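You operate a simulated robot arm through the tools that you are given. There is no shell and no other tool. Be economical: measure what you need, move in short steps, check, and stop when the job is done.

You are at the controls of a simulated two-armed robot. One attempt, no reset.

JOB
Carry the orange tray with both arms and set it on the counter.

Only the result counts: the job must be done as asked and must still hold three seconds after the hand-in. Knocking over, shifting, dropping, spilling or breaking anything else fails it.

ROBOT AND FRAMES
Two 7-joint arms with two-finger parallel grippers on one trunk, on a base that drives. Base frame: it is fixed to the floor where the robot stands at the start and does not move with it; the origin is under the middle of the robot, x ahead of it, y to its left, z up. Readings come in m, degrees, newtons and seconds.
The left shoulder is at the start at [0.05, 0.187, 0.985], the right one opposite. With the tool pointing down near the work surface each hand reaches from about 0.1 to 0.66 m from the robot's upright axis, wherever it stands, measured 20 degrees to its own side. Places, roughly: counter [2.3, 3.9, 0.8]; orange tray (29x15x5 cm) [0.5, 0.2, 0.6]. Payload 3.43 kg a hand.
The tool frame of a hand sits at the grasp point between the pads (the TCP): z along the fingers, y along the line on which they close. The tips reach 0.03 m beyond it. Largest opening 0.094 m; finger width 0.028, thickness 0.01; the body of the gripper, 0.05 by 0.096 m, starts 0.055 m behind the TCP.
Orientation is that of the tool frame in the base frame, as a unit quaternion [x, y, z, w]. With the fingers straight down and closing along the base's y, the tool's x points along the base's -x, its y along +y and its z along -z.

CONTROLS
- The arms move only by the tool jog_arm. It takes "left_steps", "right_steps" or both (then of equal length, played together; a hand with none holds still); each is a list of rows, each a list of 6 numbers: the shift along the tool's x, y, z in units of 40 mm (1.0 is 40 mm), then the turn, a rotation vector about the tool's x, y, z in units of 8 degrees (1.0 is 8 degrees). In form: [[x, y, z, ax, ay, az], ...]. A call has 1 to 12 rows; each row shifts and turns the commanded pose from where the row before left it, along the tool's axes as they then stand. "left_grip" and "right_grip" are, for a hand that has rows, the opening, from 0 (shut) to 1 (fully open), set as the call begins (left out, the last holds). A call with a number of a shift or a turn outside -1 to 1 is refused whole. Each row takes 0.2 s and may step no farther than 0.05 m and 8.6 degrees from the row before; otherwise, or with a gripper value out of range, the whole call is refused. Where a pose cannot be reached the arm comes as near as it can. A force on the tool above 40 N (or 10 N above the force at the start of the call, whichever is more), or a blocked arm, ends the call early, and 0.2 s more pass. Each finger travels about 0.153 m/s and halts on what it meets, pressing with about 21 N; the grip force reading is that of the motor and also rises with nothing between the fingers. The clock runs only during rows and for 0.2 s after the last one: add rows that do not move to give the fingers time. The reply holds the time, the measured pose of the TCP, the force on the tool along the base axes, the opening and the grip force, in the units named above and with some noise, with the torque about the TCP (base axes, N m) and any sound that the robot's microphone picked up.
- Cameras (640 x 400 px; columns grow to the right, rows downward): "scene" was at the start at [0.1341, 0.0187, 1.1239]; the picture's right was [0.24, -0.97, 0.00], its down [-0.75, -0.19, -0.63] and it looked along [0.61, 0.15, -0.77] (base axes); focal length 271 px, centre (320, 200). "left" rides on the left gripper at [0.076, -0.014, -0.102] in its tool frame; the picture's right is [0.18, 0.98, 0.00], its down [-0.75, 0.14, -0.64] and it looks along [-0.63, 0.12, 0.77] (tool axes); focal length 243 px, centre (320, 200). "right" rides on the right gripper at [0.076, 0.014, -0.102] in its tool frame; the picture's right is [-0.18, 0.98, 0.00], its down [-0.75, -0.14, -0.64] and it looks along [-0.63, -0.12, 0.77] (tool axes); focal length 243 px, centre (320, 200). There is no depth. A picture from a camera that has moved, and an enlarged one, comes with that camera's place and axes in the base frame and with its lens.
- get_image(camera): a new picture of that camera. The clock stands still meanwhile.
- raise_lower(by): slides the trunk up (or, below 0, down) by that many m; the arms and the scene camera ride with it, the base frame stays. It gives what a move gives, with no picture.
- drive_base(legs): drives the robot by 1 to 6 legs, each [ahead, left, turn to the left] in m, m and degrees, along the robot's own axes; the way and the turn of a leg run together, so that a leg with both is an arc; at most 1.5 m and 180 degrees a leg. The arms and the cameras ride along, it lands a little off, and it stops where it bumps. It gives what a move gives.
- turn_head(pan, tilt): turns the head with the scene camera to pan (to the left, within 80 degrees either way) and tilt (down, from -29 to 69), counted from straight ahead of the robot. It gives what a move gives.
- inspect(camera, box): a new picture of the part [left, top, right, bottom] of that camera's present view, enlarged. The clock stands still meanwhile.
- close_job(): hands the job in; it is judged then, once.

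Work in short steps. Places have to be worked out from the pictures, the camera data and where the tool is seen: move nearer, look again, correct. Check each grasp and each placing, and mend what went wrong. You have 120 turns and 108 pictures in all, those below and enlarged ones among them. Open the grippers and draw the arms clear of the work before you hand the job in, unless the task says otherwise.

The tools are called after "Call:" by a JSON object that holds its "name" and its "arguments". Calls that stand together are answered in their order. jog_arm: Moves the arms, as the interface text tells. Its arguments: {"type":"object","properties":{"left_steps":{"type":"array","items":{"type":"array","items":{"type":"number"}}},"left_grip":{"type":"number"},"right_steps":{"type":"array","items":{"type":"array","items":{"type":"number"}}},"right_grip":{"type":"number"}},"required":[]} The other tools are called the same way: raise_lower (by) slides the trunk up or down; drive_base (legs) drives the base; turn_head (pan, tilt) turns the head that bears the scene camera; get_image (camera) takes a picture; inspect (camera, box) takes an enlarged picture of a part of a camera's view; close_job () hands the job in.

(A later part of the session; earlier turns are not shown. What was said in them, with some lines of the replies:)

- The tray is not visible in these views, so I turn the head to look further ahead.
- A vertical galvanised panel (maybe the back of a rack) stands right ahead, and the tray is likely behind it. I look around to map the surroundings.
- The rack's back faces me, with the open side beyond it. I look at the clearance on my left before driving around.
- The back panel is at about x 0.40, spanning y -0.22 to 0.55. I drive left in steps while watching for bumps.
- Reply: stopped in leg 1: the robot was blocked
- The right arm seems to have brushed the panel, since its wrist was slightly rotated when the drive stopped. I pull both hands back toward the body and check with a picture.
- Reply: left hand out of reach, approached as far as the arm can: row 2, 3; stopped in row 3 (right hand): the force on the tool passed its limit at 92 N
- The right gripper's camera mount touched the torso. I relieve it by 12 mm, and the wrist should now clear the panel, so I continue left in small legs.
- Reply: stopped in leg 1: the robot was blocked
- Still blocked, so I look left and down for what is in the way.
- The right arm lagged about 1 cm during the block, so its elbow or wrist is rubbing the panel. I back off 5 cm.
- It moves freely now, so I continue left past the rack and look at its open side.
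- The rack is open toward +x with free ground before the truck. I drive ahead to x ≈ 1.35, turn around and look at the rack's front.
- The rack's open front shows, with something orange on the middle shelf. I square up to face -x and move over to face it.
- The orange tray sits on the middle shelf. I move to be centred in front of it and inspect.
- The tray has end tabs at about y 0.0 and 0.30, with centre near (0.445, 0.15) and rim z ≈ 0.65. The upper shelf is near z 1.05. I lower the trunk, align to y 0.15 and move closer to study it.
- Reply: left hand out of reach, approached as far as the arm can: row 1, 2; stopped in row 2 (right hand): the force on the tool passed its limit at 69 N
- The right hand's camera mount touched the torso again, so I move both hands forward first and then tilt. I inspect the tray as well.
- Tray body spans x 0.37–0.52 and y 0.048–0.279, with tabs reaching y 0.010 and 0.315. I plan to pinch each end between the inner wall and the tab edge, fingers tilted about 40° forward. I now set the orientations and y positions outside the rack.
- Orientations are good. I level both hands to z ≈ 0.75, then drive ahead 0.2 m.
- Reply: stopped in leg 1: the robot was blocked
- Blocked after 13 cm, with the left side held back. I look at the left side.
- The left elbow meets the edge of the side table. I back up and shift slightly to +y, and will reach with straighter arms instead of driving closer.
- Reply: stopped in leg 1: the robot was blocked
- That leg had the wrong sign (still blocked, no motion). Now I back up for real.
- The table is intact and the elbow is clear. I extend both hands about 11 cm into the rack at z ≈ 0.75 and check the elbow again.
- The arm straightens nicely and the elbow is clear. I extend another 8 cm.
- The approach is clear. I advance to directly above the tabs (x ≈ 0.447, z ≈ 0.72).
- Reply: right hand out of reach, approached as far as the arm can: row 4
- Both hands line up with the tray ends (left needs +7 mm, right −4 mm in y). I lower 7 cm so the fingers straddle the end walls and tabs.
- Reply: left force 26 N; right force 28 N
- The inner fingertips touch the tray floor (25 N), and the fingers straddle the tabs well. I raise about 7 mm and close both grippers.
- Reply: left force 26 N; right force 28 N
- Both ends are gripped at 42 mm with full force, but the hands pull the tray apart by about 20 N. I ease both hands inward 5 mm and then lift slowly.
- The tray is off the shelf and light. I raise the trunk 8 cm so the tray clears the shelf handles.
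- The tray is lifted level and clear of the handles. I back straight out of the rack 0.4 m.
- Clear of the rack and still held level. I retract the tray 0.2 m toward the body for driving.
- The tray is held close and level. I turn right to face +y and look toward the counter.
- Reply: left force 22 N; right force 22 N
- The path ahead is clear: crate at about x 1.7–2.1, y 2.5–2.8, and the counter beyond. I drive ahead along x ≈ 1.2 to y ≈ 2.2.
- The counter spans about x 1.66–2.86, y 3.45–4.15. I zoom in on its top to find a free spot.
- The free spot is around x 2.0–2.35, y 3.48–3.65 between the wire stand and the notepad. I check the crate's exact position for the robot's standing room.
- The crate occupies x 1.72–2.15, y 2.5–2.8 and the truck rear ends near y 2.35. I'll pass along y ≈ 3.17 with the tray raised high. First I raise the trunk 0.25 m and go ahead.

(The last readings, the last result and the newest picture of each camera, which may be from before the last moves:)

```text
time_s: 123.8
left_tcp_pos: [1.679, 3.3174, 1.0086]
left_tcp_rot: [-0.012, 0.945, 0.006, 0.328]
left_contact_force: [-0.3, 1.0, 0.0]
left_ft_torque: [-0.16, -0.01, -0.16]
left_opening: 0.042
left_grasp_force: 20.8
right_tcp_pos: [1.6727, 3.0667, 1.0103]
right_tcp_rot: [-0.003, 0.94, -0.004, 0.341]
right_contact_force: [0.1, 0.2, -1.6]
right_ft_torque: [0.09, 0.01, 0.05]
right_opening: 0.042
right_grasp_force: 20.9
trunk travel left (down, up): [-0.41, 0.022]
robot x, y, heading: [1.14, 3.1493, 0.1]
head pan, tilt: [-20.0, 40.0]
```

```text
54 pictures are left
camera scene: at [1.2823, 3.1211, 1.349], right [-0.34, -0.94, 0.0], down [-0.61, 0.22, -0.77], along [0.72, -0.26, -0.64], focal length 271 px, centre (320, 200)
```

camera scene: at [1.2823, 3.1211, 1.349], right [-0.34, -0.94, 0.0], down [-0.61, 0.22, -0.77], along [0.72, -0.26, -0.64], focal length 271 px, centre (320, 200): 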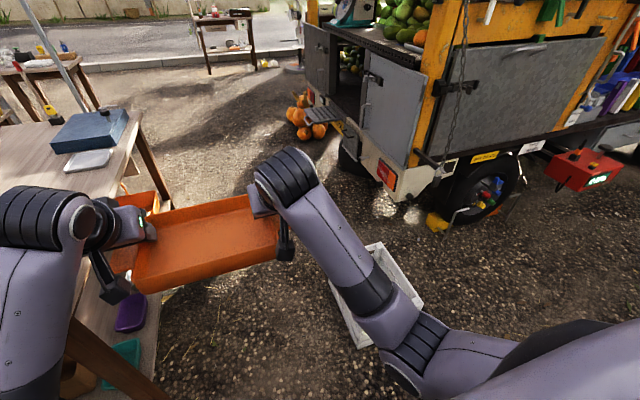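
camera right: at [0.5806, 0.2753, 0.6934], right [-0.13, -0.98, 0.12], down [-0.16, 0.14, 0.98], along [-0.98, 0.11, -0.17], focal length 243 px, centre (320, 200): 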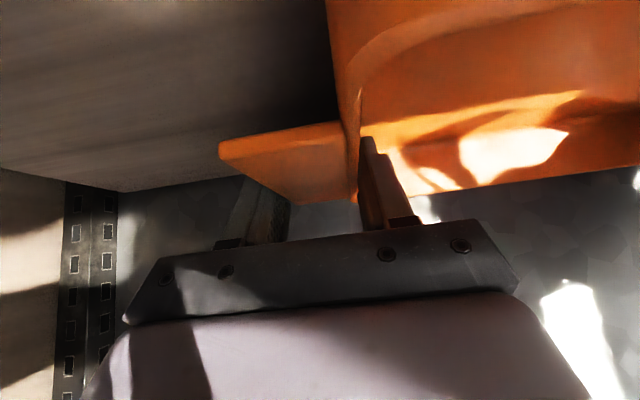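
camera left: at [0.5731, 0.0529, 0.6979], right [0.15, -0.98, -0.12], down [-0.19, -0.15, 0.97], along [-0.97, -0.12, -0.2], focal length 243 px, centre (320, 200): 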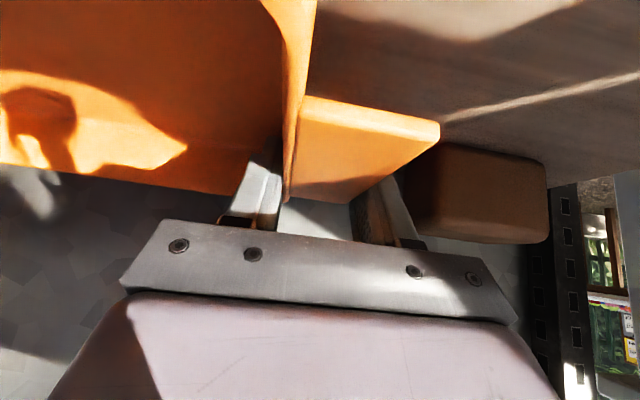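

The tray is level and I'm aligned with the gap between crate and counter. I drive ahead 0.6 m along y ≈ 3.17 and check.

Call:
{"name": "drive_base", "arguments": {"legs": [[0.6, 0.025, 0.0]]}}

Call:
{"name": "turn_head", "arguments": {"pan": -60, "tilt": 50}}

Call:
{"name": "get_image", "arguments": {"camera": "scene"}}

Call:
{"name": "turn_head", "arguments": {"pan": 40, "tilt": 40}}

Call:
{"name": "get_image", "arguments": {"camera": "scene"}}

```text
time_s: 127.2
left_tcp_pos: [2.2795, 3.3487, 1.0084]
left_tcp_rot: [-0.014, 0.945, 0.006, 0.328]
left_contact_force: [0.2, 0.5, -0.9]
left_ft_torque: [-0.17, 0.02, -0.14]
left_opening: 0.0418
left_grasp_force: 21.2
right_tcp_pos: [2.2743, 3.0994, 1.0102]
right_tcp_rot: [-0.005, 0.94, -0.004, 0.341]
right_contact_force: [0.8, -0.1, -1.1]
right_ft_torque: [0.1, -0.03, 0.07]
right_opening: 0.0419
right_grasp_force: 20.4
trunk travel left (down, up): [-0.41, 0.022]
robot x, y, heading: [1.7425, 3.1802, 0.9]
head pan, tilt: [-20.0, 40.0]
```

```text
time_s: 128.3
left_tcp_pos: [2.2789, 3.3509, 1.0089]
left_tcp_rot: [-0.013, 0.944, 0.005, 0.328]
left_contact_force: [0.0, 0.2, -0.5]
left_ft_torque: [-0.14, 0.01, -0.12]
left_opening: 0.0419
left_grasp_force: 20.3
right_tcp_pos: [2.2742, 3.0982, 1.0107]
right_tcp_rot: [-0.004, 0.94, -0.003, 0.341]
right_contact_force: [0.0, 0.1, -1.4]
right_ft_torque: [0.1, -0.01, 0.07]
right_opening: 0.0417
right_grasp_force: 21.1
trunk travel left (down, up): [-0.41, 0.022]
robot x, y, heading: [1.7424, 3.1777, 0.3]
head pan, tilt: [-60.0, 50.0]
```

```text
53 pictures are left
camera scene: at [1.8422, 3.113, 1.3349], right [-0.86, -0.51, 0.0], down [-0.39, 0.66, -0.64], along [0.33, -0.55, -0.77], focal length 271 px, centre (320, 200)
```

scene: 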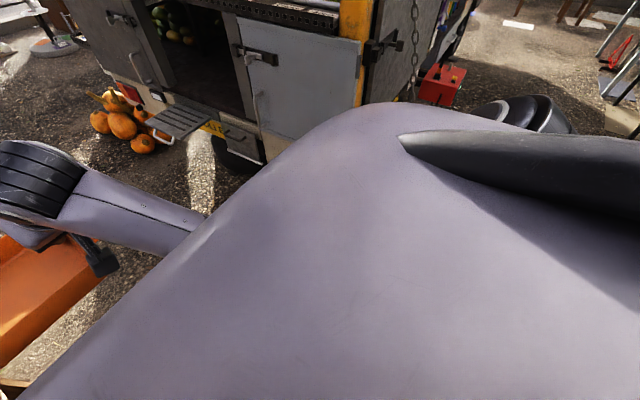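

```text
time_s: 130.0
left_tcp_pos: [2.2784, 3.3482, 1.0071]
left_tcp_rot: [-0.013, 0.944, 0.005, 0.329]
left_contact_force: [-0.7, 1.7, -1.3]
left_ft_torque: [-0.14, -0.02, -0.16]
left_opening: 0.0419
left_grasp_force: 20.9
right_tcp_pos: [2.2743, 3.0995, 1.0103]
right_tcp_rot: [-0.004, 0.94, -0.004, 0.341]
right_contact_force: [0.0, -0.5, -1.4]
right_ft_torque: [0.05, 0.0, 0.06]
right_opening: 0.0419
right_grasp_force: 21.3
trunk travel left (down, up): [-0.41, 0.022]
robot x, y, heading: [1.7418, 3.1781, 0.7]
head pan, tilt: [40.0, 40.0]
```

```text
52 pictures are left
camera scene: at [1.8677, 3.2345, 1.349], right [0.65, -0.76, 0.0], down [-0.49, -0.42, -0.77], along [0.58, 0.5, -0.64], focal length 271 px, centre (320, 200)
```

scene: 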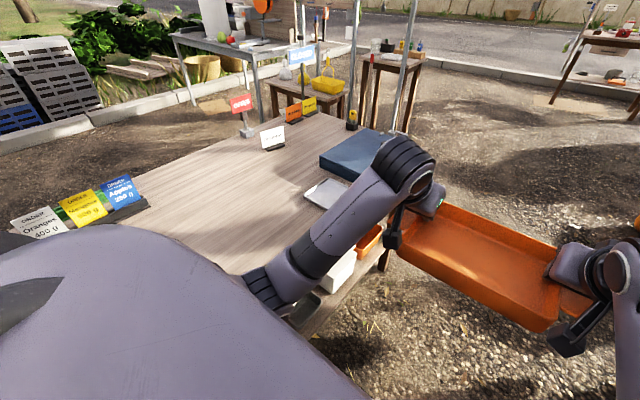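

No contact so far, and the counter front is clear ahead of the stand and notepad. I go on to x ≈ 2.22, then turn left to face the counter.

Call:
{"name": "drive_base", "arguments": {"legs": [[0.48, 0.0, -0.5]]}}

Call:
{"name": "drive_base", "arguments": {"legs": [[0.0, 0.0, 45.0]]}}

Call:
{"name": "turn_head", "arguments": {"pan": 30, "tilt": 45}}

Call:
{"name": "get_image", "arguments": {"camera": "scene"}}

```text
time_s: 132.9
left_tcp_pos: [2.7672, 3.3497, 1.0089]
left_tcp_rot: [-0.011, 0.945, 0.005, 0.328]
left_contact_force: [0.6, 0.0, -0.5]
left_ft_torque: [-0.11, -0.01, -0.14]
left_opening: 0.0421
left_grasp_force: 21.8
right_tcp_pos: [2.7611, 3.0996, 1.0097]
right_tcp_rot: [-0.002, 0.94, -0.005, 0.341]
right_contact_force: [0.7, -0.6, -0.8]
right_ft_torque: [0.07, -0.03, 0.06]
right_opening: 0.042
right_grasp_force: 20.9
trunk travel left (down, up): [-0.41, 0.022]
robot x, y, heading: [2.2273, 3.1802, 0.3]
head pan, tilt: [40.0, 40.0]
```

```text
time_s: 135.4
left_tcp_pos: [2.4765, 3.6874, 1.0078]
left_tcp_rot: [-0.384, 0.863, 0.134, 0.3]
left_contact_force: [-0.8, 0.5, -1.0]
left_ft_torque: [-0.12, -0.17, -0.11]
left_opening: 0.0419
left_grasp_force: 20.7
right_tcp_pos: [2.6548, 3.5106, 1.0107]
right_tcp_rot: [-0.373, 0.862, 0.131, 0.316]
right_contact_force: [0.4, -1.1, -1.0]
right_ft_torque: [0.06, -0.02, 0.07]
right_opening: 0.0419
right_grasp_force: 21.0
trunk travel left (down, up): [-0.41, 0.022]
robot x, y, heading: [2.2296, 3.1804, 46.7]
head pan, tilt: [40.0, 40.0]
```

```text
time_s: 136.2
left_tcp_pos: [2.4763, 3.6871, 1.0093]
left_tcp_rot: [-0.385, 0.863, 0.134, 0.298]
left_contact_force: [-0.8, 0.8, -0.1]
left_ft_torque: [-0.07, -0.09, -0.12]
left_opening: 0.042
left_grasp_force: 20.7
right_tcp_pos: [2.6547, 3.5106, 1.0114]
right_tcp_rot: [-0.373, 0.863, 0.131, 0.315]
right_contact_force: [0.2, -0.9, -0.8]
right_ft_torque: [0.11, 0.07, 0.06]
right_opening: 0.0419
right_grasp_force: 20.8
trunk travel left (down, up): [-0.41, 0.022]
robot x, y, heading: [2.2297, 3.1821, 46.8]
head pan, tilt: [30.0, 45.0]
```

```text
51 pictures are left
camera scene: at [2.2903, 3.3037, 1.3418], right [0.97, -0.23, 0.0], down [-0.16, -0.69, -0.71], along [0.16, 0.69, -0.71], focal length 271 px, centre (320, 200)
```

scene: 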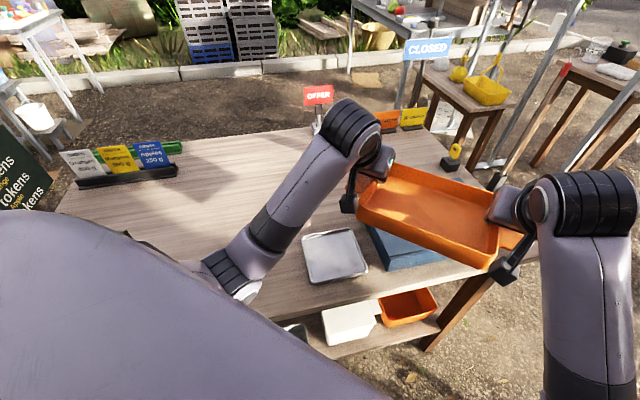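

All is clear. I finish the turn to face the counter squarely.

Call:
{"name": "drive_base", "arguments": {"legs": [[0.0, 0.0, 42.5]]}}

Call:
{"name": "turn_head", "arguments": {"pan": 15, "tilt": 55}}

Call:
{"name": "get_image", "arguments": {"camera": "scene"}}

```text
time_s: 138.5
left_tcp_pos: [2.0718, 3.7226, 1.0076]
left_tcp_rot: [0.67, -0.666, -0.233, -0.231]
left_contact_force: [-0.2, -0.2, -0.1]
left_ft_torque: [-0.01, -0.2, -0.1]
left_opening: 0.0419
left_grasp_force: 20.7
right_tcp_pos: [2.321, 3.711, 1.0097]
right_tcp_rot: [-0.661, 0.668, 0.237, 0.246]
right_contact_force: [0.1, 0.1, -1.2]
right_ft_torque: [0.04, 0.08, 0.07]
right_opening: 0.0419
right_grasp_force: 21.0
trunk travel left (down, up): [-0.41, 0.022]
robot x, y, heading: [2.2295, 3.1827, 89.4]
head pan, tilt: [30.0, 45.0]
```

```text
time_s: 139.3
left_tcp_pos: [2.072, 3.7215, 1.0085]
left_tcp_rot: [0.67, -0.666, -0.233, -0.231]
left_contact_force: [0.4, -0.6, -0.3]
left_ft_torque: [0.05, -0.08, -0.12]
left_opening: 0.042
left_grasp_force: 20.9
right_tcp_pos: [2.3219, 3.7113, 1.0105]
right_tcp_rot: [-0.66, 0.669, 0.235, 0.247]
right_contact_force: [0.4, -0.4, -0.2]
right_ft_torque: [-0.02, 0.15, 0.07]
right_opening: 0.0422
right_grasp_force: 20.6
trunk travel left (down, up): [-0.41, 0.022]
robot x, y, heading: [2.2284, 3.1833, 89.5]
head pan, tilt: [15.0, 55.0]
```

```text
50 pictures are left
camera scene: at [2.2148, 3.3103, 1.3284], right [0.97, 0.25, 0.0], down [0.2, -0.79, -0.57], along [-0.14, 0.56, -0.82], focal length 271 px, centre (320, 200)
```

scene: 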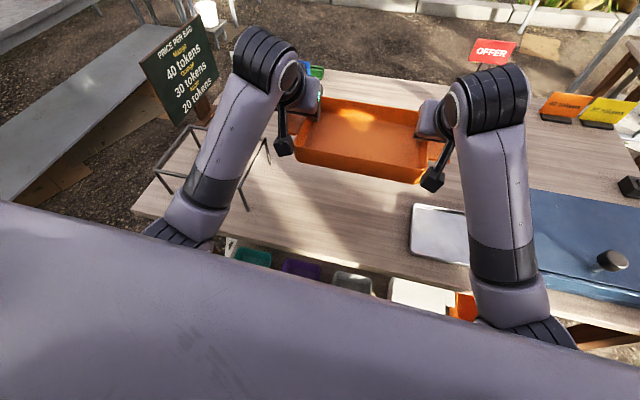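

Free zone: stand's right side at x 1.97, notepad at x ≥ 2.335, y 3.59–3.71. I aim for a tray centre near (2.195, 3.80), so I extend 9 cm and start descending to z ≈ 0.92.

Call:
{"name": "jog_arm", "arguments": {"left_steps": [[-0.59, 0, 0.463, 0, 0, 0], [-0.59, 0, 0.463, 0, 0, 0], [-0.59, 0, 0.463, 0, 0, 0], [0.46, 0, 0.59, 0, 0, 0], [0.46, 0, 0.59, 0, 0, 0], [0.46, 0, 0.59, 0, 0, 0], [0, 0, 0, 0, 0, 0]], "right_steps": [[-0.573, 0, 0.483, 0, 0, 0], [-0.573, 0, 0.483, 0, 0, 0], [-0.573, 0, 0.483, 0, 0, 0], [0.48, 0, 0.575, 0, 0, 0], [0.48, 0, 0.575, 0, 0, 0], [0.48, 0, 0.575, 0, 0, 0], [0, 0, 0, 0, 0, 0]]}}

Call:
{"name": "get_image", "arguments": {"camera": "scene"}}

Call:
{"name": "get_image", "arguments": {"camera": "left"}}

Call:
{"name": "get_image", "arguments": {"camera": "right"}}

```text
time_s: 140.9
left_tcp_pos: [2.0726, 3.8119, 0.9167]
left_tcp_rot: [0.67, -0.667, -0.232, -0.231]
left_contact_force: [9.8, -3.2, 0.6]
left_ft_torque: [-0.12, -0.29, -0.32]
left_opening: 0.042
left_grasp_force: 21.0
right_tcp_pos: [2.322, 3.7988, 0.9181]
right_tcp_rot: [-0.66, 0.669, 0.237, 0.247]
right_contact_force: [-10.2, 3.4, -2.2]
right_ft_torque: [0.17, -0.09, -0.37]
right_opening: 0.0418
right_grasp_force: 20.7
trunk travel left (down, up): [-0.41, 0.022]
robot x, y, heading: [2.228, 3.1829, 89.3]
head pan, tilt: [15.0, 55.0]
```

```text
49 pictures are left
camera scene: at [2.2149, 3.3102, 1.3284], right [0.97, 0.25, 0.0], down [0.2, -0.79, -0.57], along [-0.14, 0.56, -0.82], focal length 271 px, centre (320, 200)
```

scene: 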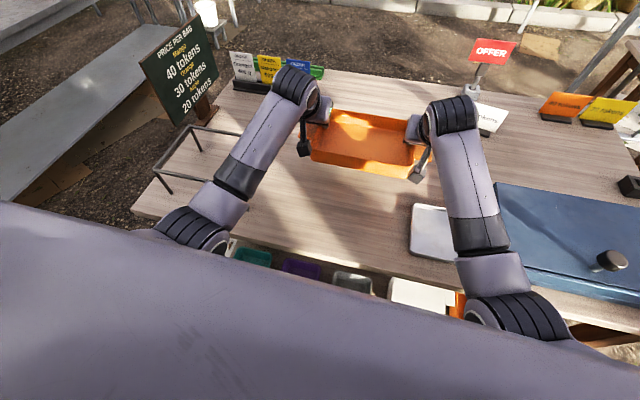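

```text
48 pictures are left
camera left: at [2.0872, 3.6891, 0.9495], right [-0.98, -0.15, -0.11], down [-0.14, 0.19, 0.97], along [-0.12, 0.97, -0.21], focal length 243 px, centre (320, 200)
```

left: 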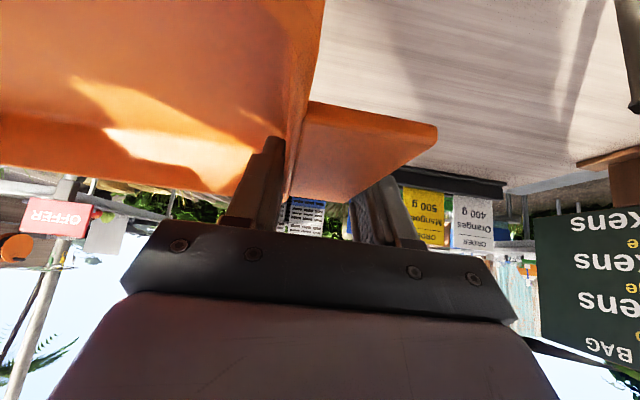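

```text
47 pictures are left
camera right: at [2.306, 3.6767, 0.948], right [-0.98, 0.16, 0.11], down [0.14, 0.16, 0.98], along [0.14, 0.97, -0.18], focal length 243 px, centre (320, 200)
```

right: 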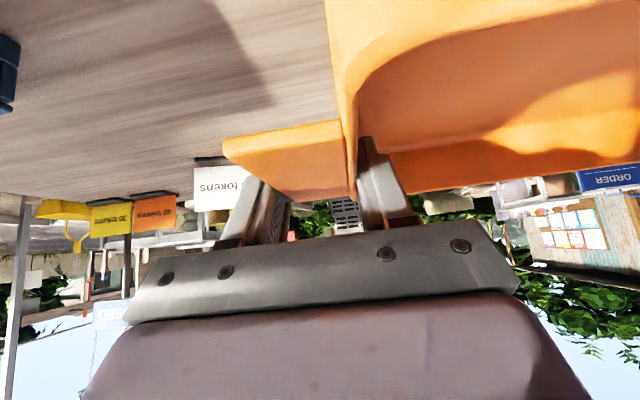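

Both forearms are clear of the stand and the notepad. I keep descending in small steps until contact.

Call:
{"name": "jog_arm", "arguments": {"left_steps": [[0.31, 0, 0.39, 0, 0, 0], [0.23, 0, 0.3, 0, 0, 0], [0, 0, 0, 0, 0, 0]], "right_steps": [[0.32, 0, 0.383, 0, 0, 0], [0.24, 0, 0.29, 0, 0, 0], [0, 0, 0, 0, 0, 0]]}}

Call:
{"name": "inspect", "arguments": {"camera": "scene", "box": [200, 60, 520, 260]}}

```text
time_s: 141.7
left_tcp_pos: [2.0725, 3.8111, 0.8821]
left_tcp_rot: [0.669, -0.667, -0.231, -0.232]
left_contact_force: [17.3, -0.7, -1.3]
left_ft_torque: [0.11, -0.03, 0.14]
left_opening: 0.0421
left_grasp_force: 21.7
right_tcp_pos: [2.3226, 3.8, 0.8837]
right_tcp_rot: [-0.66, 0.669, 0.238, 0.246]
right_contact_force: [-17.4, 0.2, -0.2]
right_ft_torque: [-0.04, 0.15, -0.09]
right_opening: 0.042
right_grasp_force: 21.0
trunk travel left (down, up): [-0.41, 0.022]
robot x, y, heading: [2.2303, 3.1807, 89.2]
head pan, tilt: [15.0, 55.0]
```

```text
2.00 times, centred on (360, 160) of scene
camera zoom: at [2.2149, 3.3103, 1.3284], right [0.97, 0.25, 0.0], down [0.2, -0.79, -0.57], along [-0.14, 0.56, -0.82], focal length 542 px, centre (240, 280)
```

zoom: 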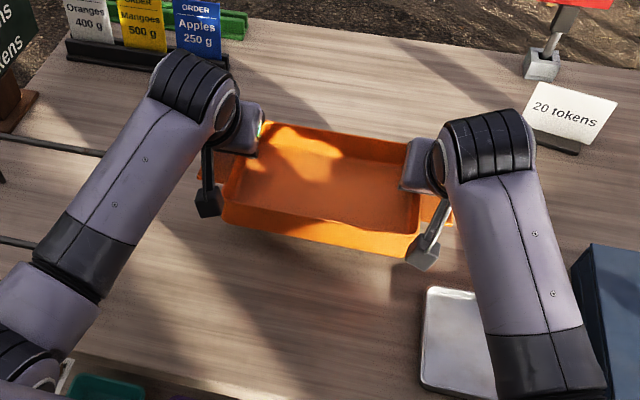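

Still airborne, with 17 N of outward tension between the hands. I relieve 3 mm each side and descend another 1.2 cm.

Call:
{"name": "jog_arm", "arguments": {"left_steps": [[0, -0.08, 0, 0, 0, 0], [0.09, 0, 0.12, 0, 0, 0], [0.09, 0, 0.12, 0, 0, 0], [0, 0, 0, 0, 0, 0]], "right_steps": [[0, 0.08, 0, 0, 0, 0], [0.1, 0, 0.115, 0, 0, 0], [0.1, 0, 0.115, 0, 0, 0], [0, 0, 0, 0, 0, 0]]}}

```text
time_s: 142.7
left_tcp_pos: [2.0717, 3.8128, 0.8708]
left_tcp_rot: [0.671, -0.666, -0.235, -0.229]
left_contact_force: [1.9, -1.7, 0.4]
left_ft_torque: [-0.12, -0.1, -0.38]
left_opening: 0.0422
left_grasp_force: 21.4
right_tcp_pos: [2.3222, 3.8017, 0.8726]
right_tcp_rot: [-0.659, 0.67, 0.236, 0.247]
right_contact_force: [-1.7, 1.8, -1.6]
right_ft_torque: [0.11, 0.16, -0.17]
right_opening: 0.0418
right_grasp_force: 21.3
trunk travel left (down, up): [-0.41, 0.022]
robot x, y, heading: [2.2317, 3.1796, 89.2]
head pan, tilt: [15.0, 55.0]
```

No contact yet, so I descend in further 6 mm steps.

Call:
{"name": "jog_arm", "arguments": {"left_steps": [[0.09, 0, 0.12, 0, 0, 0], [0, 0, 0, 0, 0, 0]], "right_steps": [[0.1, 0, 0.115, 0, 0, 0], [0, 0, 0, 0, 0, 0]]}}

Call:
{"name": "jog_arm", "arguments": {"left_steps": [[0.06, 0, 0.08, 0, 0, 0], [0, 0, 0, 0, 0, 0]], "right_steps": [[0.065, 0, 0.077, 0, 0, 0], [0, 0, 0, 0, 0, 0]]}}

Call:
{"name": "inspect", "arguments": {"camera": "scene", "box": [260, 80, 480, 218]}}

```text
time_s: 143.3
left_tcp_pos: [2.0716, 3.8127, 0.8657]
left_tcp_rot: [0.67, -0.666, -0.234, -0.229]
left_contact_force: [-3.3, -1.9, -1.3]
left_ft_torque: [-0.13, 0.06, -0.28]
left_opening: 0.0419
left_grasp_force: 20.9
right_tcp_pos: [2.3227, 3.7994, 0.8667]
right_tcp_rot: [-0.659, 0.67, 0.235, 0.247]
right_contact_force: [2.4, 1.0, 0.8]
right_ft_torque: [0.17, 0.25, 0.06]
right_opening: 0.0417
right_grasp_force: 20.5
trunk travel left (down, up): [-0.41, 0.022]
robot x, y, heading: [2.2331, 3.183, 88.9]
head pan, tilt: [15.0, 55.0]
```

```text
time_s: 143.9
left_tcp_pos: [2.0725, 3.8128, 0.8613]
left_tcp_rot: [0.671, -0.665, -0.234, -0.229]
left_contact_force: [-6.3, -0.2, -1.3]
left_ft_torque: [-0.19, 0.03, -0.23]
left_opening: 0.0418
left_grasp_force: 21.5
right_tcp_pos: [2.3218, 3.8005, 0.8615]
right_tcp_rot: [-0.659, 0.67, 0.235, 0.248]
right_contact_force: [6.6, 0.0, 0.5]
right_ft_torque: [0.21, 0.27, 0.15]
right_opening: 0.042
right_grasp_force: 21.4
trunk travel left (down, up): [-0.41, 0.022]
robot x, y, heading: [2.2311, 3.1842, 89.0]
head pan, tilt: [15.0, 55.0]
```

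```text
2.90 times, centred on (370, 149) of scene
camera zoom: at [2.2149, 3.3103, 1.3284], right [0.97, 0.25, 0.0], down [0.2, -0.79, -0.57], along [-0.14, 0.56, -0.82], focal length 786 px, centre (175, 348)
```

zoom: 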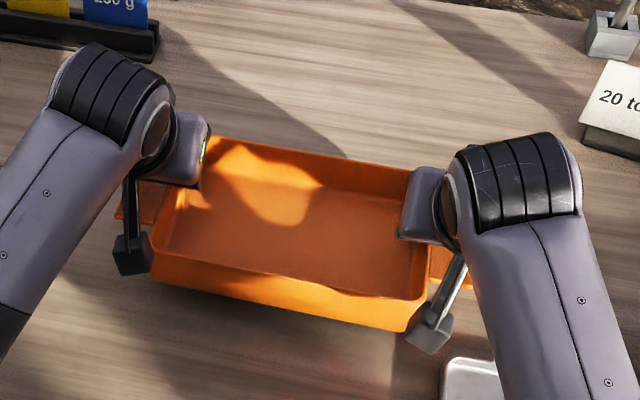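

Not touching yet, so I continue with 5 mm steps.

Call:
{"name": "jog_arm", "arguments": {"left_steps": [[0.08, 0, 0.1, 0, 0, 0], [0, 0, 0, 0, 0, 0]], "right_steps": [[0.08, 0, 0.096, 0, 0, 0], [0, 0, 0, 0, 0, 0]]}}

Call:
{"name": "jog_arm", "arguments": {"left_steps": [[0.08, 0, 0.1, 0, 0, 0], [0, 0, 0, 0, 0, 0]], "right_steps": [[0.08, 0, 0.096, 0, 0, 0], [0, 0, 0, 0, 0, 0]]}}

```text
time_s: 144.5
left_tcp_pos: [2.0718, 3.8122, 0.8574]
left_tcp_rot: [0.67, -0.666, -0.234, -0.23]
left_contact_force: [-11.1, -0.1, -0.8]
left_ft_torque: [-0.12, -0.1, -0.42]
left_opening: 0.0421
left_grasp_force: 20.8
right_tcp_pos: [2.3219, 3.8014, 0.8563]
right_tcp_rot: [-0.66, 0.67, 0.235, 0.247]
right_contact_force: [12.1, 0.5, -1.0]
right_ft_torque: [0.19, 0.07, 0.15]
right_opening: 0.0419
right_grasp_force: 20.5
trunk travel left (down, up): [-0.41, 0.022]
robot x, y, heading: [2.2325, 3.1862, 89.4]
head pan, tilt: [15.0, 55.0]
```

```text
time_s: 145.1
left_tcp_pos: [2.0735, 3.8123, 0.8523]
left_tcp_rot: [0.669, -0.666, -0.234, -0.231]
left_contact_force: [-13.6, 1.5, -0.2]
left_ft_torque: [-0.03, -0.15, -0.23]
left_opening: 0.0421
left_grasp_force: 21.2
right_tcp_pos: [2.323, 3.8018, 0.8526]
right_tcp_rot: [-0.66, 0.669, 0.236, 0.246]
right_contact_force: [13.1, -2.8, -1.7]
right_ft_torque: [0.1, 0.0, 0.34]
right_opening: 0.042
right_grasp_force: 21.2
trunk travel left (down, up): [-0.41, 0.022]
robot x, y, heading: [2.231, 3.1779, 89.1]
head pan, tilt: [15.0, 55.0]
```

Still no contact. I ease the 13 N squeeze slightly, go down 1 cm more, and look from the hand camera.

Call:
{"name": "jog_arm", "arguments": {"left_steps": [[0.08, 0.05, 0.1, 0, 0, 0], [0.08, 0, 0.1, 0, 0, 0], [0, 0, 0, 0, 0, 0]], "right_steps": [[0.08, -0.05, 0.096, 0, 0, 0], [0.08, 0, 0.096, 0, 0, 0], [0, 0, 0, 0, 0, 0]]}}

Call:
{"name": "get_image", "arguments": {"camera": "left"}}

Call:
{"name": "get_image", "arguments": {"camera": "scene"}}

```text
time_s: 145.9
left_tcp_pos: [2.0722, 3.8113, 0.8423]
left_tcp_rot: [0.67, -0.666, -0.234, -0.231]
left_contact_force: [-6.1, 0.9, 0.0]
left_ft_torque: [0.21, -0.22, -0.02]
left_opening: 0.0418
left_grasp_force: 20.9
right_tcp_pos: [2.3234, 3.8009, 0.8426]
right_tcp_rot: [-0.661, 0.669, 0.237, 0.245]
right_contact_force: [5.5, -2.0, -1.4]
right_ft_torque: [-0.14, -0.03, 0.27]
right_opening: 0.042
right_grasp_force: 20.9
trunk travel left (down, up): [-0.41, 0.022]
robot x, y, heading: [2.2292, 3.1816, 89.1]
head pan, tilt: [15.0, 55.0]
```

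```text
44 pictures are left
camera left: at [2.0879, 3.6885, 0.8744], right [-0.98, -0.15, -0.11], down [-0.14, 0.19, 0.97], along [-0.12, 0.97, -0.21], focal length 243 px, centre (320, 200)
```

left: 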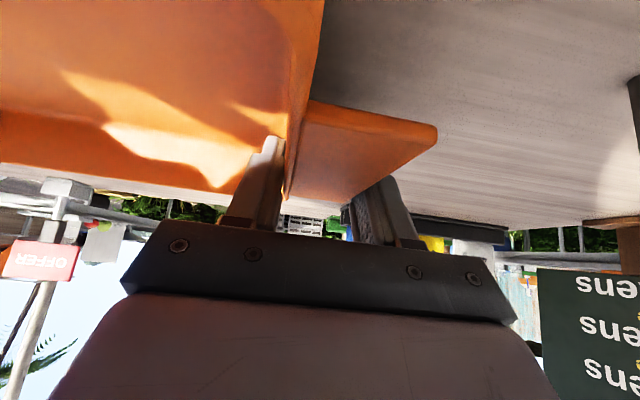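

```text
43 pictures are left
camera scene: at [2.2149, 3.3103, 1.3284], right [0.97, 0.25, 0.0], down [0.2, -0.79, -0.57], along [-0.14, 0.56, -0.82], focal length 271 px, centre (320, 200)
```

scene: 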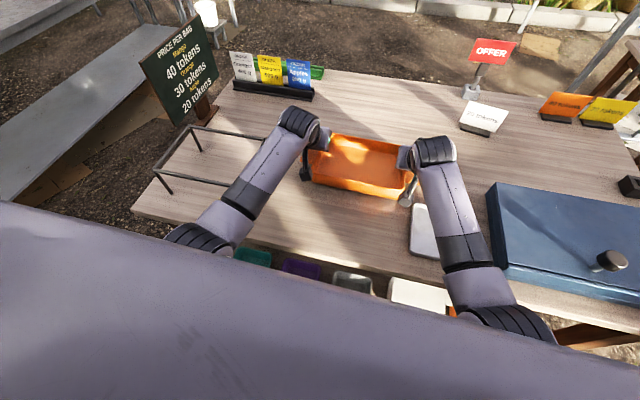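

Clearances remain fine. I continue downward in small steps.

Call:
{"name": "jog_arm", "arguments": {"left_steps": [[0.08, 0, 0.1, 0, 0, 0], [0.08, 0, 0.1, 0, 0, 0], [0, 0, 0, 0, 0, 0]], "right_steps": [[0.08, 0, 0.096, 0, 0, 0], [0.08, 0, 0.096, 0, 0, 0], [0, 0, 0, 0, 0, 0]]}}

Call:
{"name": "jog_arm", "arguments": {"left_steps": [[0.08, 0, 0.1, 0, 0, 0], [0, 0, 0, 0, 0, 0]], "right_steps": [[0.08, 0, 0.096, 0, 0, 0], [0, 0, 0, 0, 0, 0]]}}

```text
time_s: 146.7
left_tcp_pos: [2.0731, 3.8121, 0.8366]
left_tcp_rot: [0.668, -0.665, -0.236, -0.235]
left_contact_force: [-2.2, -4.5, 19.2]
left_ft_torque: [-0.3, -0.12, -0.21]
left_opening: 0.0421
left_grasp_force: 21.0
right_tcp_pos: [2.3233, 3.8012, 0.8378]
right_tcp_rot: [-0.659, 0.668, 0.241, 0.25]
right_contact_force: [4.0, 5.8, 10.6]
right_ft_torque: [-0.18, 0.04, 0.03]
right_opening: 0.042
right_grasp_force: 21.1
trunk travel left (down, up): [-0.41, 0.022]
robot x, y, heading: [2.2332, 3.1801, 89.2]
head pan, tilt: [15.0, 55.0]
```

```text
time_s: 147.3
left_tcp_pos: [2.0725, 3.8128, 0.8356]
left_tcp_rot: [0.667, -0.664, -0.239, -0.237]
left_contact_force: [-4.2, -6.8, 30.0]
left_ft_torque: [-0.15, -0.45, -0.59]
left_opening: 0.042
left_grasp_force: 21.0
right_tcp_pos: [2.3236, 3.799, 0.836]
right_tcp_rot: [-0.659, 0.667, 0.243, 0.251]
right_contact_force: [2.6, 6.0, 20.5]
right_ft_torque: [0.0, 0.2, 0.11]
right_opening: 0.0418
right_grasp_force: 20.7
trunk travel left (down, up): [-0.41, 0.022]
robot x, y, heading: [2.2301, 3.1768, 89.3]
head pan, tilt: [15.0, 55.0]
```

The tray is on the counter (contact at z ≈ 0.837). I relax the downward push and open both grippers partly.

Call:
{"name": "jog_arm", "arguments": {"left_steps": [[-0.16, 0, -0.2, 0, 0, 0], [0, 0, 0, 0, 0, 0]], "right_steps": [[-0.13, 0, -0.16, 0, 0, 0], [0, 0, 0, 0, 0, 0]]}}

Call:
{"name": "jog_arm", "arguments": {"left_steps": [[0, 0, 0, 0, 0, 0], [0, 0, 0, 0, 0, 0], [0, 0, 0, 0, 0, 0]], "right_steps": [[0, 0, 0, 0, 0, 0], [0, 0, 0, 0, 0, 0], [0, 0, 0, 0, 0, 0]], "left_grip": 0.7, "right_grip": 0.7}}

Call:
{"name": "get_image", "arguments": {"camera": "left"}}

Call:
{"name": "get_image", "arguments": {"camera": "right"}}

```text
time_s: 147.9
left_tcp_pos: [2.0726, 3.8113, 0.8365]
left_tcp_rot: [0.669, -0.666, -0.233, -0.232]
left_contact_force: [4.5, 4.0, 6.7]
left_ft_torque: [0.71, -0.55, 0.08]
left_opening: 0.0423
left_grasp_force: 20.9
right_tcp_pos: [2.3237, 3.7987, 0.8368]
right_tcp_rot: [-0.66, 0.67, 0.236, 0.245]
right_contact_force: [-3.1, 0.4, 9.3]
right_ft_torque: [0.39, 0.56, 0.29]
right_opening: 0.0418
right_grasp_force: 21.2
trunk travel left (down, up): [-0.41, 0.022]
robot x, y, heading: [2.234, 3.1809, 89.1]
head pan, tilt: [15.0, 55.0]
```

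```text
time_s: 148.7
left_tcp_pos: [2.0719, 3.8105, 0.8352]
left_tcp_rot: [0.67, -0.666, -0.233, -0.23]
left_contact_force: [-2.4, -1.1, 7.2]
left_ft_torque: [0.03, -0.11, -0.01]
left_opening: 0.0643
left_grasp_force: 0.0
right_tcp_pos: [2.3247, 3.7989, 0.8374]
right_tcp_rot: [-0.66, 0.669, 0.235, 0.246]
right_contact_force: [1.3, -0.5, 3.1]
right_ft_torque: [-0.01, 0.1, 0.02]
right_opening: 0.065
right_grasp_force: 0.0
trunk travel left (down, up): [-0.41, 0.022]
robot x, y, heading: [2.2297, 3.1804, 88.9]
head pan, tilt: [15.0, 55.0]
```

```text
42 pictures are left
camera left: at [2.0866, 3.6878, 0.8692], right [-0.98, -0.15, -0.11], down [-0.14, 0.19, 0.97], along [-0.12, 0.97, -0.21], focal length 243 px, centre (320, 200)
```

left: 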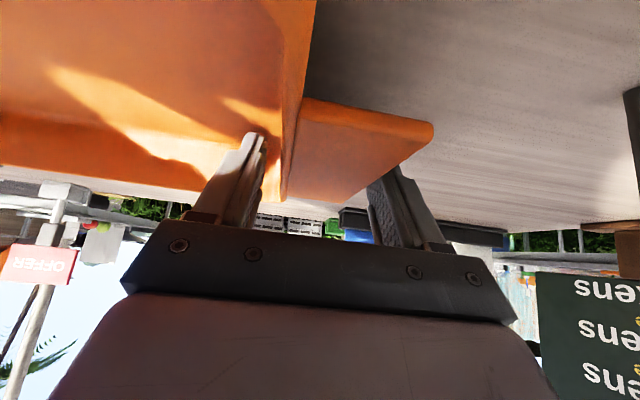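

```text
41 pictures are left
camera right: at [2.3072, 3.6753, 0.8651], right [-0.98, 0.16, 0.11], down [0.13, 0.17, 0.98], along [0.14, 0.97, -0.18], focal length 243 px, centre (320, 200)
```

right: 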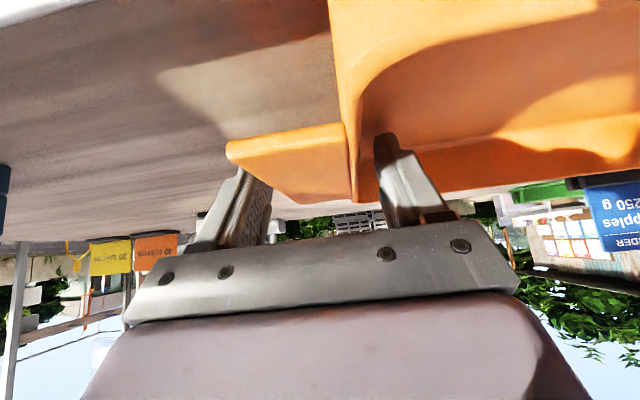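

Both grippers are free of the tray. I raise the hands straight up 12 cm.

Call:
{"name": "jog_arm", "arguments": {"left_steps": [[-0.31, 0, -0.39, 0, 0, 0], [-0.31, 0, -0.39, 0, 0, 0], [-0.46, 0, -0.59, 0, 0, 0], [-0.46, 0, -0.59, 0, 0, 0], [-0.31, 0, -0.39, 0, 0, 0], [0, 0, 0, 0, 0, 0]], "right_steps": [[-0.32, 0, -0.383, 0, 0, 0], [-0.32, 0, -0.383, 0, 0, 0], [-0.48, 0, -0.575, 0, 0, 0], [-0.48, 0, -0.575, 0, 0, 0], [-0.32, 0, -0.383, 0, 0, 0], [0, 0, 0, 0, 0, 0]]}}

Call:
{"name": "get_image", "arguments": {"camera": "scene"}}

```text
time_s: 150.1
left_tcp_pos: [2.0702, 3.8123, 0.9567]
left_tcp_rot: [0.67, -0.666, -0.233, -0.231]
left_contact_force: [-0.2, -0.8, 0.7]
left_ft_torque: [0.02, 0.0, -0.01]
left_opening: 0.0655
left_grasp_force: 0.1
right_tcp_pos: [2.3378, 3.8005, 0.946]
right_tcp_rot: [-0.658, 0.674, 0.222, 0.252]
right_contact_force: [-0.7, 0.1, -0.1]
right_ft_torque: [0.02, 0.0, 0.0]
right_opening: 0.0657
right_grasp_force: 0.0
trunk travel left (down, up): [-0.41, 0.022]
robot x, y, heading: [2.23, 3.1853, 89.1]
head pan, tilt: [15.0, 55.0]
```

```text
40 pictures are left
camera scene: at [2.2149, 3.3101, 1.3284], right [0.97, 0.25, 0.0], down [0.2, -0.79, -0.57], along [-0.14, 0.56, -0.82], focal length 271 px, centre (320, 200)
```

scene: 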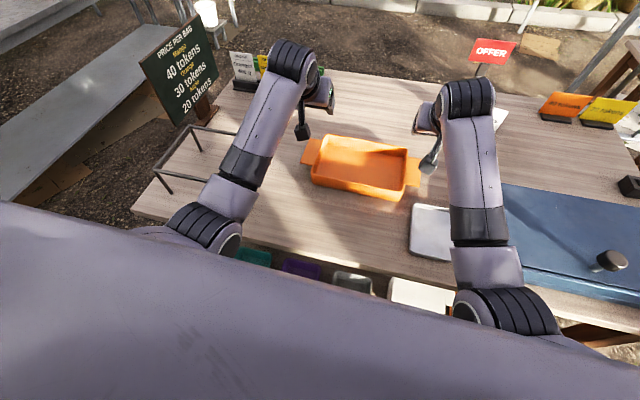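

The tray sits flat and free on the counter with nothing else disturbed. I draw the hands up and back a bit further along the known clear pose.

Call:
{"name": "jog_arm", "arguments": {"left_steps": [[0.3, 0, -0.83, 0, 0, 0], [0.3, 0, -0.83, 0, 0, 0], [0.59, 0, -0.46, 0, 0, 0], [0, 0, 0, 0, 0, 0]], "right_steps": [[0.3, 0, -0.83, 0, 0, 0], [0.3, 0, -0.83, 0, 0, 0], [0.59, 0, -0.46, 0, 0, 0], [0, 0, 0, 0, 0, 0]], "left_grip": 1, "right_grip": 1}}

Call:
{"name": "get_image", "arguments": {"camera": "scene"}}

```text
time_s: 151.3
left_tcp_pos: [2.0735, 3.722, 0.991]
left_tcp_rot: [0.67, -0.666, -0.233, -0.231]
left_contact_force: [0.4, 0.1, 0.8]
left_ft_torque: [0.01, 0.01, 0.04]
left_opening: 0.0943
left_grasp_force: 0.0
right_tcp_pos: [2.374, 3.7258, 0.9952]
right_tcp_rot: [-0.644, 0.672, 0.208, 0.3]
right_contact_force: [-0.4, 0.8, 0.4]
right_ft_torque: [-0.04, 0.01, -0.05]
right_opening: 0.0939
right_grasp_force: 0.1
trunk travel left (down, up): [-0.41, 0.022]
robot x, y, heading: [2.2279, 3.1836, 89.2]
head pan, tilt: [15.0, 55.0]
stopped in row 4 (right hand): the arm was blocked; the commanded pose is now the measured one
```

```text
39 pictures are left
camera scene: at [2.215, 3.3102, 1.3284], right [0.97, 0.25, 0.0], down [0.2, -0.79, -0.57], along [-0.14, 0.56, -0.82], focal length 271 px, centre (320, 200)
```

scene: 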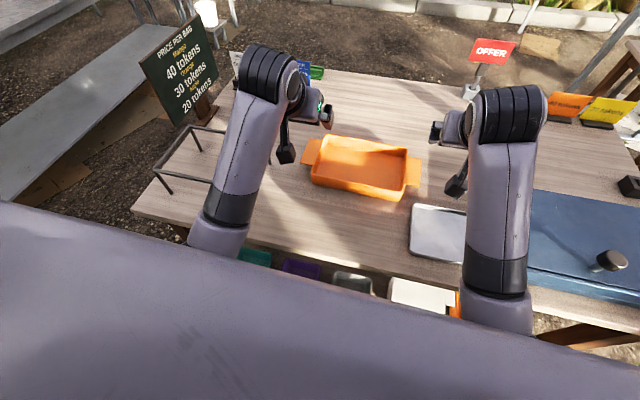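

The right arm was blocked by something, so I look at its elbow before moving more.

Call:
{"name": "turn_head", "arguments": {"pan": -45, "tilt": 50}}

Call:
{"name": "get_image", "arguments": {"camera": "scene"}}

```text
time_s: 152.6
left_tcp_pos: [2.073, 3.7222, 0.9913]
left_tcp_rot: [0.67, -0.666, -0.233, -0.231]
left_contact_force: [-0.3, 0.0, -0.3]
left_ft_torque: [0.03, 0.02, 0.01]
left_opening: 0.0939
left_grasp_force: 0.0
right_tcp_pos: [2.3735, 3.7248, 0.9961]
right_tcp_rot: [-0.645, 0.672, 0.207, 0.3]
right_contact_force: [0.7, -0.4, 0.4]
right_ft_torque: [0.01, 0.01, 0.01]
right_opening: 0.0941
right_grasp_force: 0.1
trunk travel left (down, up): [-0.41, 0.022]
robot x, y, heading: [2.2288, 3.1784, 89.3]
head pan, tilt: [-45.0, 50.0]
```

```text
38 pictures are left
camera scene: at [2.2877, 3.294, 1.3349], right [0.7, -0.72, 0.0], down [-0.55, -0.53, -0.64], along [0.46, 0.45, -0.77], focal length 271 px, centre (320, 200)
```

scene: 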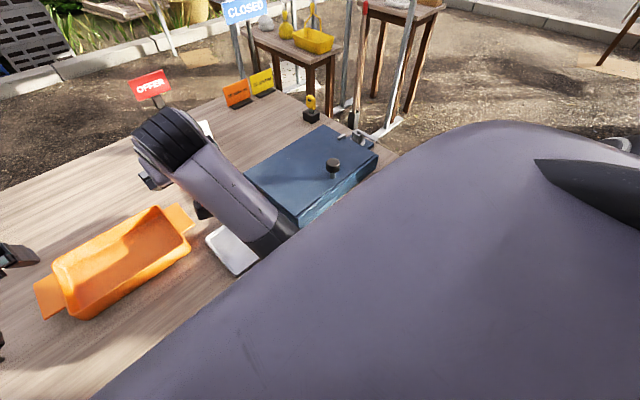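

The tray sits flat on the counter. The stand, notepad, blue box and signs are where they were. Both grippers are open, about 15 cm above the counter and clear of the tray, and the arms hold still unloaded, so I hand in.

Call:
{"name": "close_job", "arguments": {}}

```text
The job is handed in.
```

The orange tray was lifted off the shelf with both arms and is now flat on the counter. Both grippers are open and clear of it, and the job is handed in.

- **Contacts on the way:** Early on the right arm rubbed the rack's back panel, and the left elbow met the side table. The pictures afterwards showed the table and what stands on it in place.
- **Right arm on the counter:** It was blocked during the last retract, and I did not find out by what. The blue box, notepad and wire stand near it had not moved in the last pictures.
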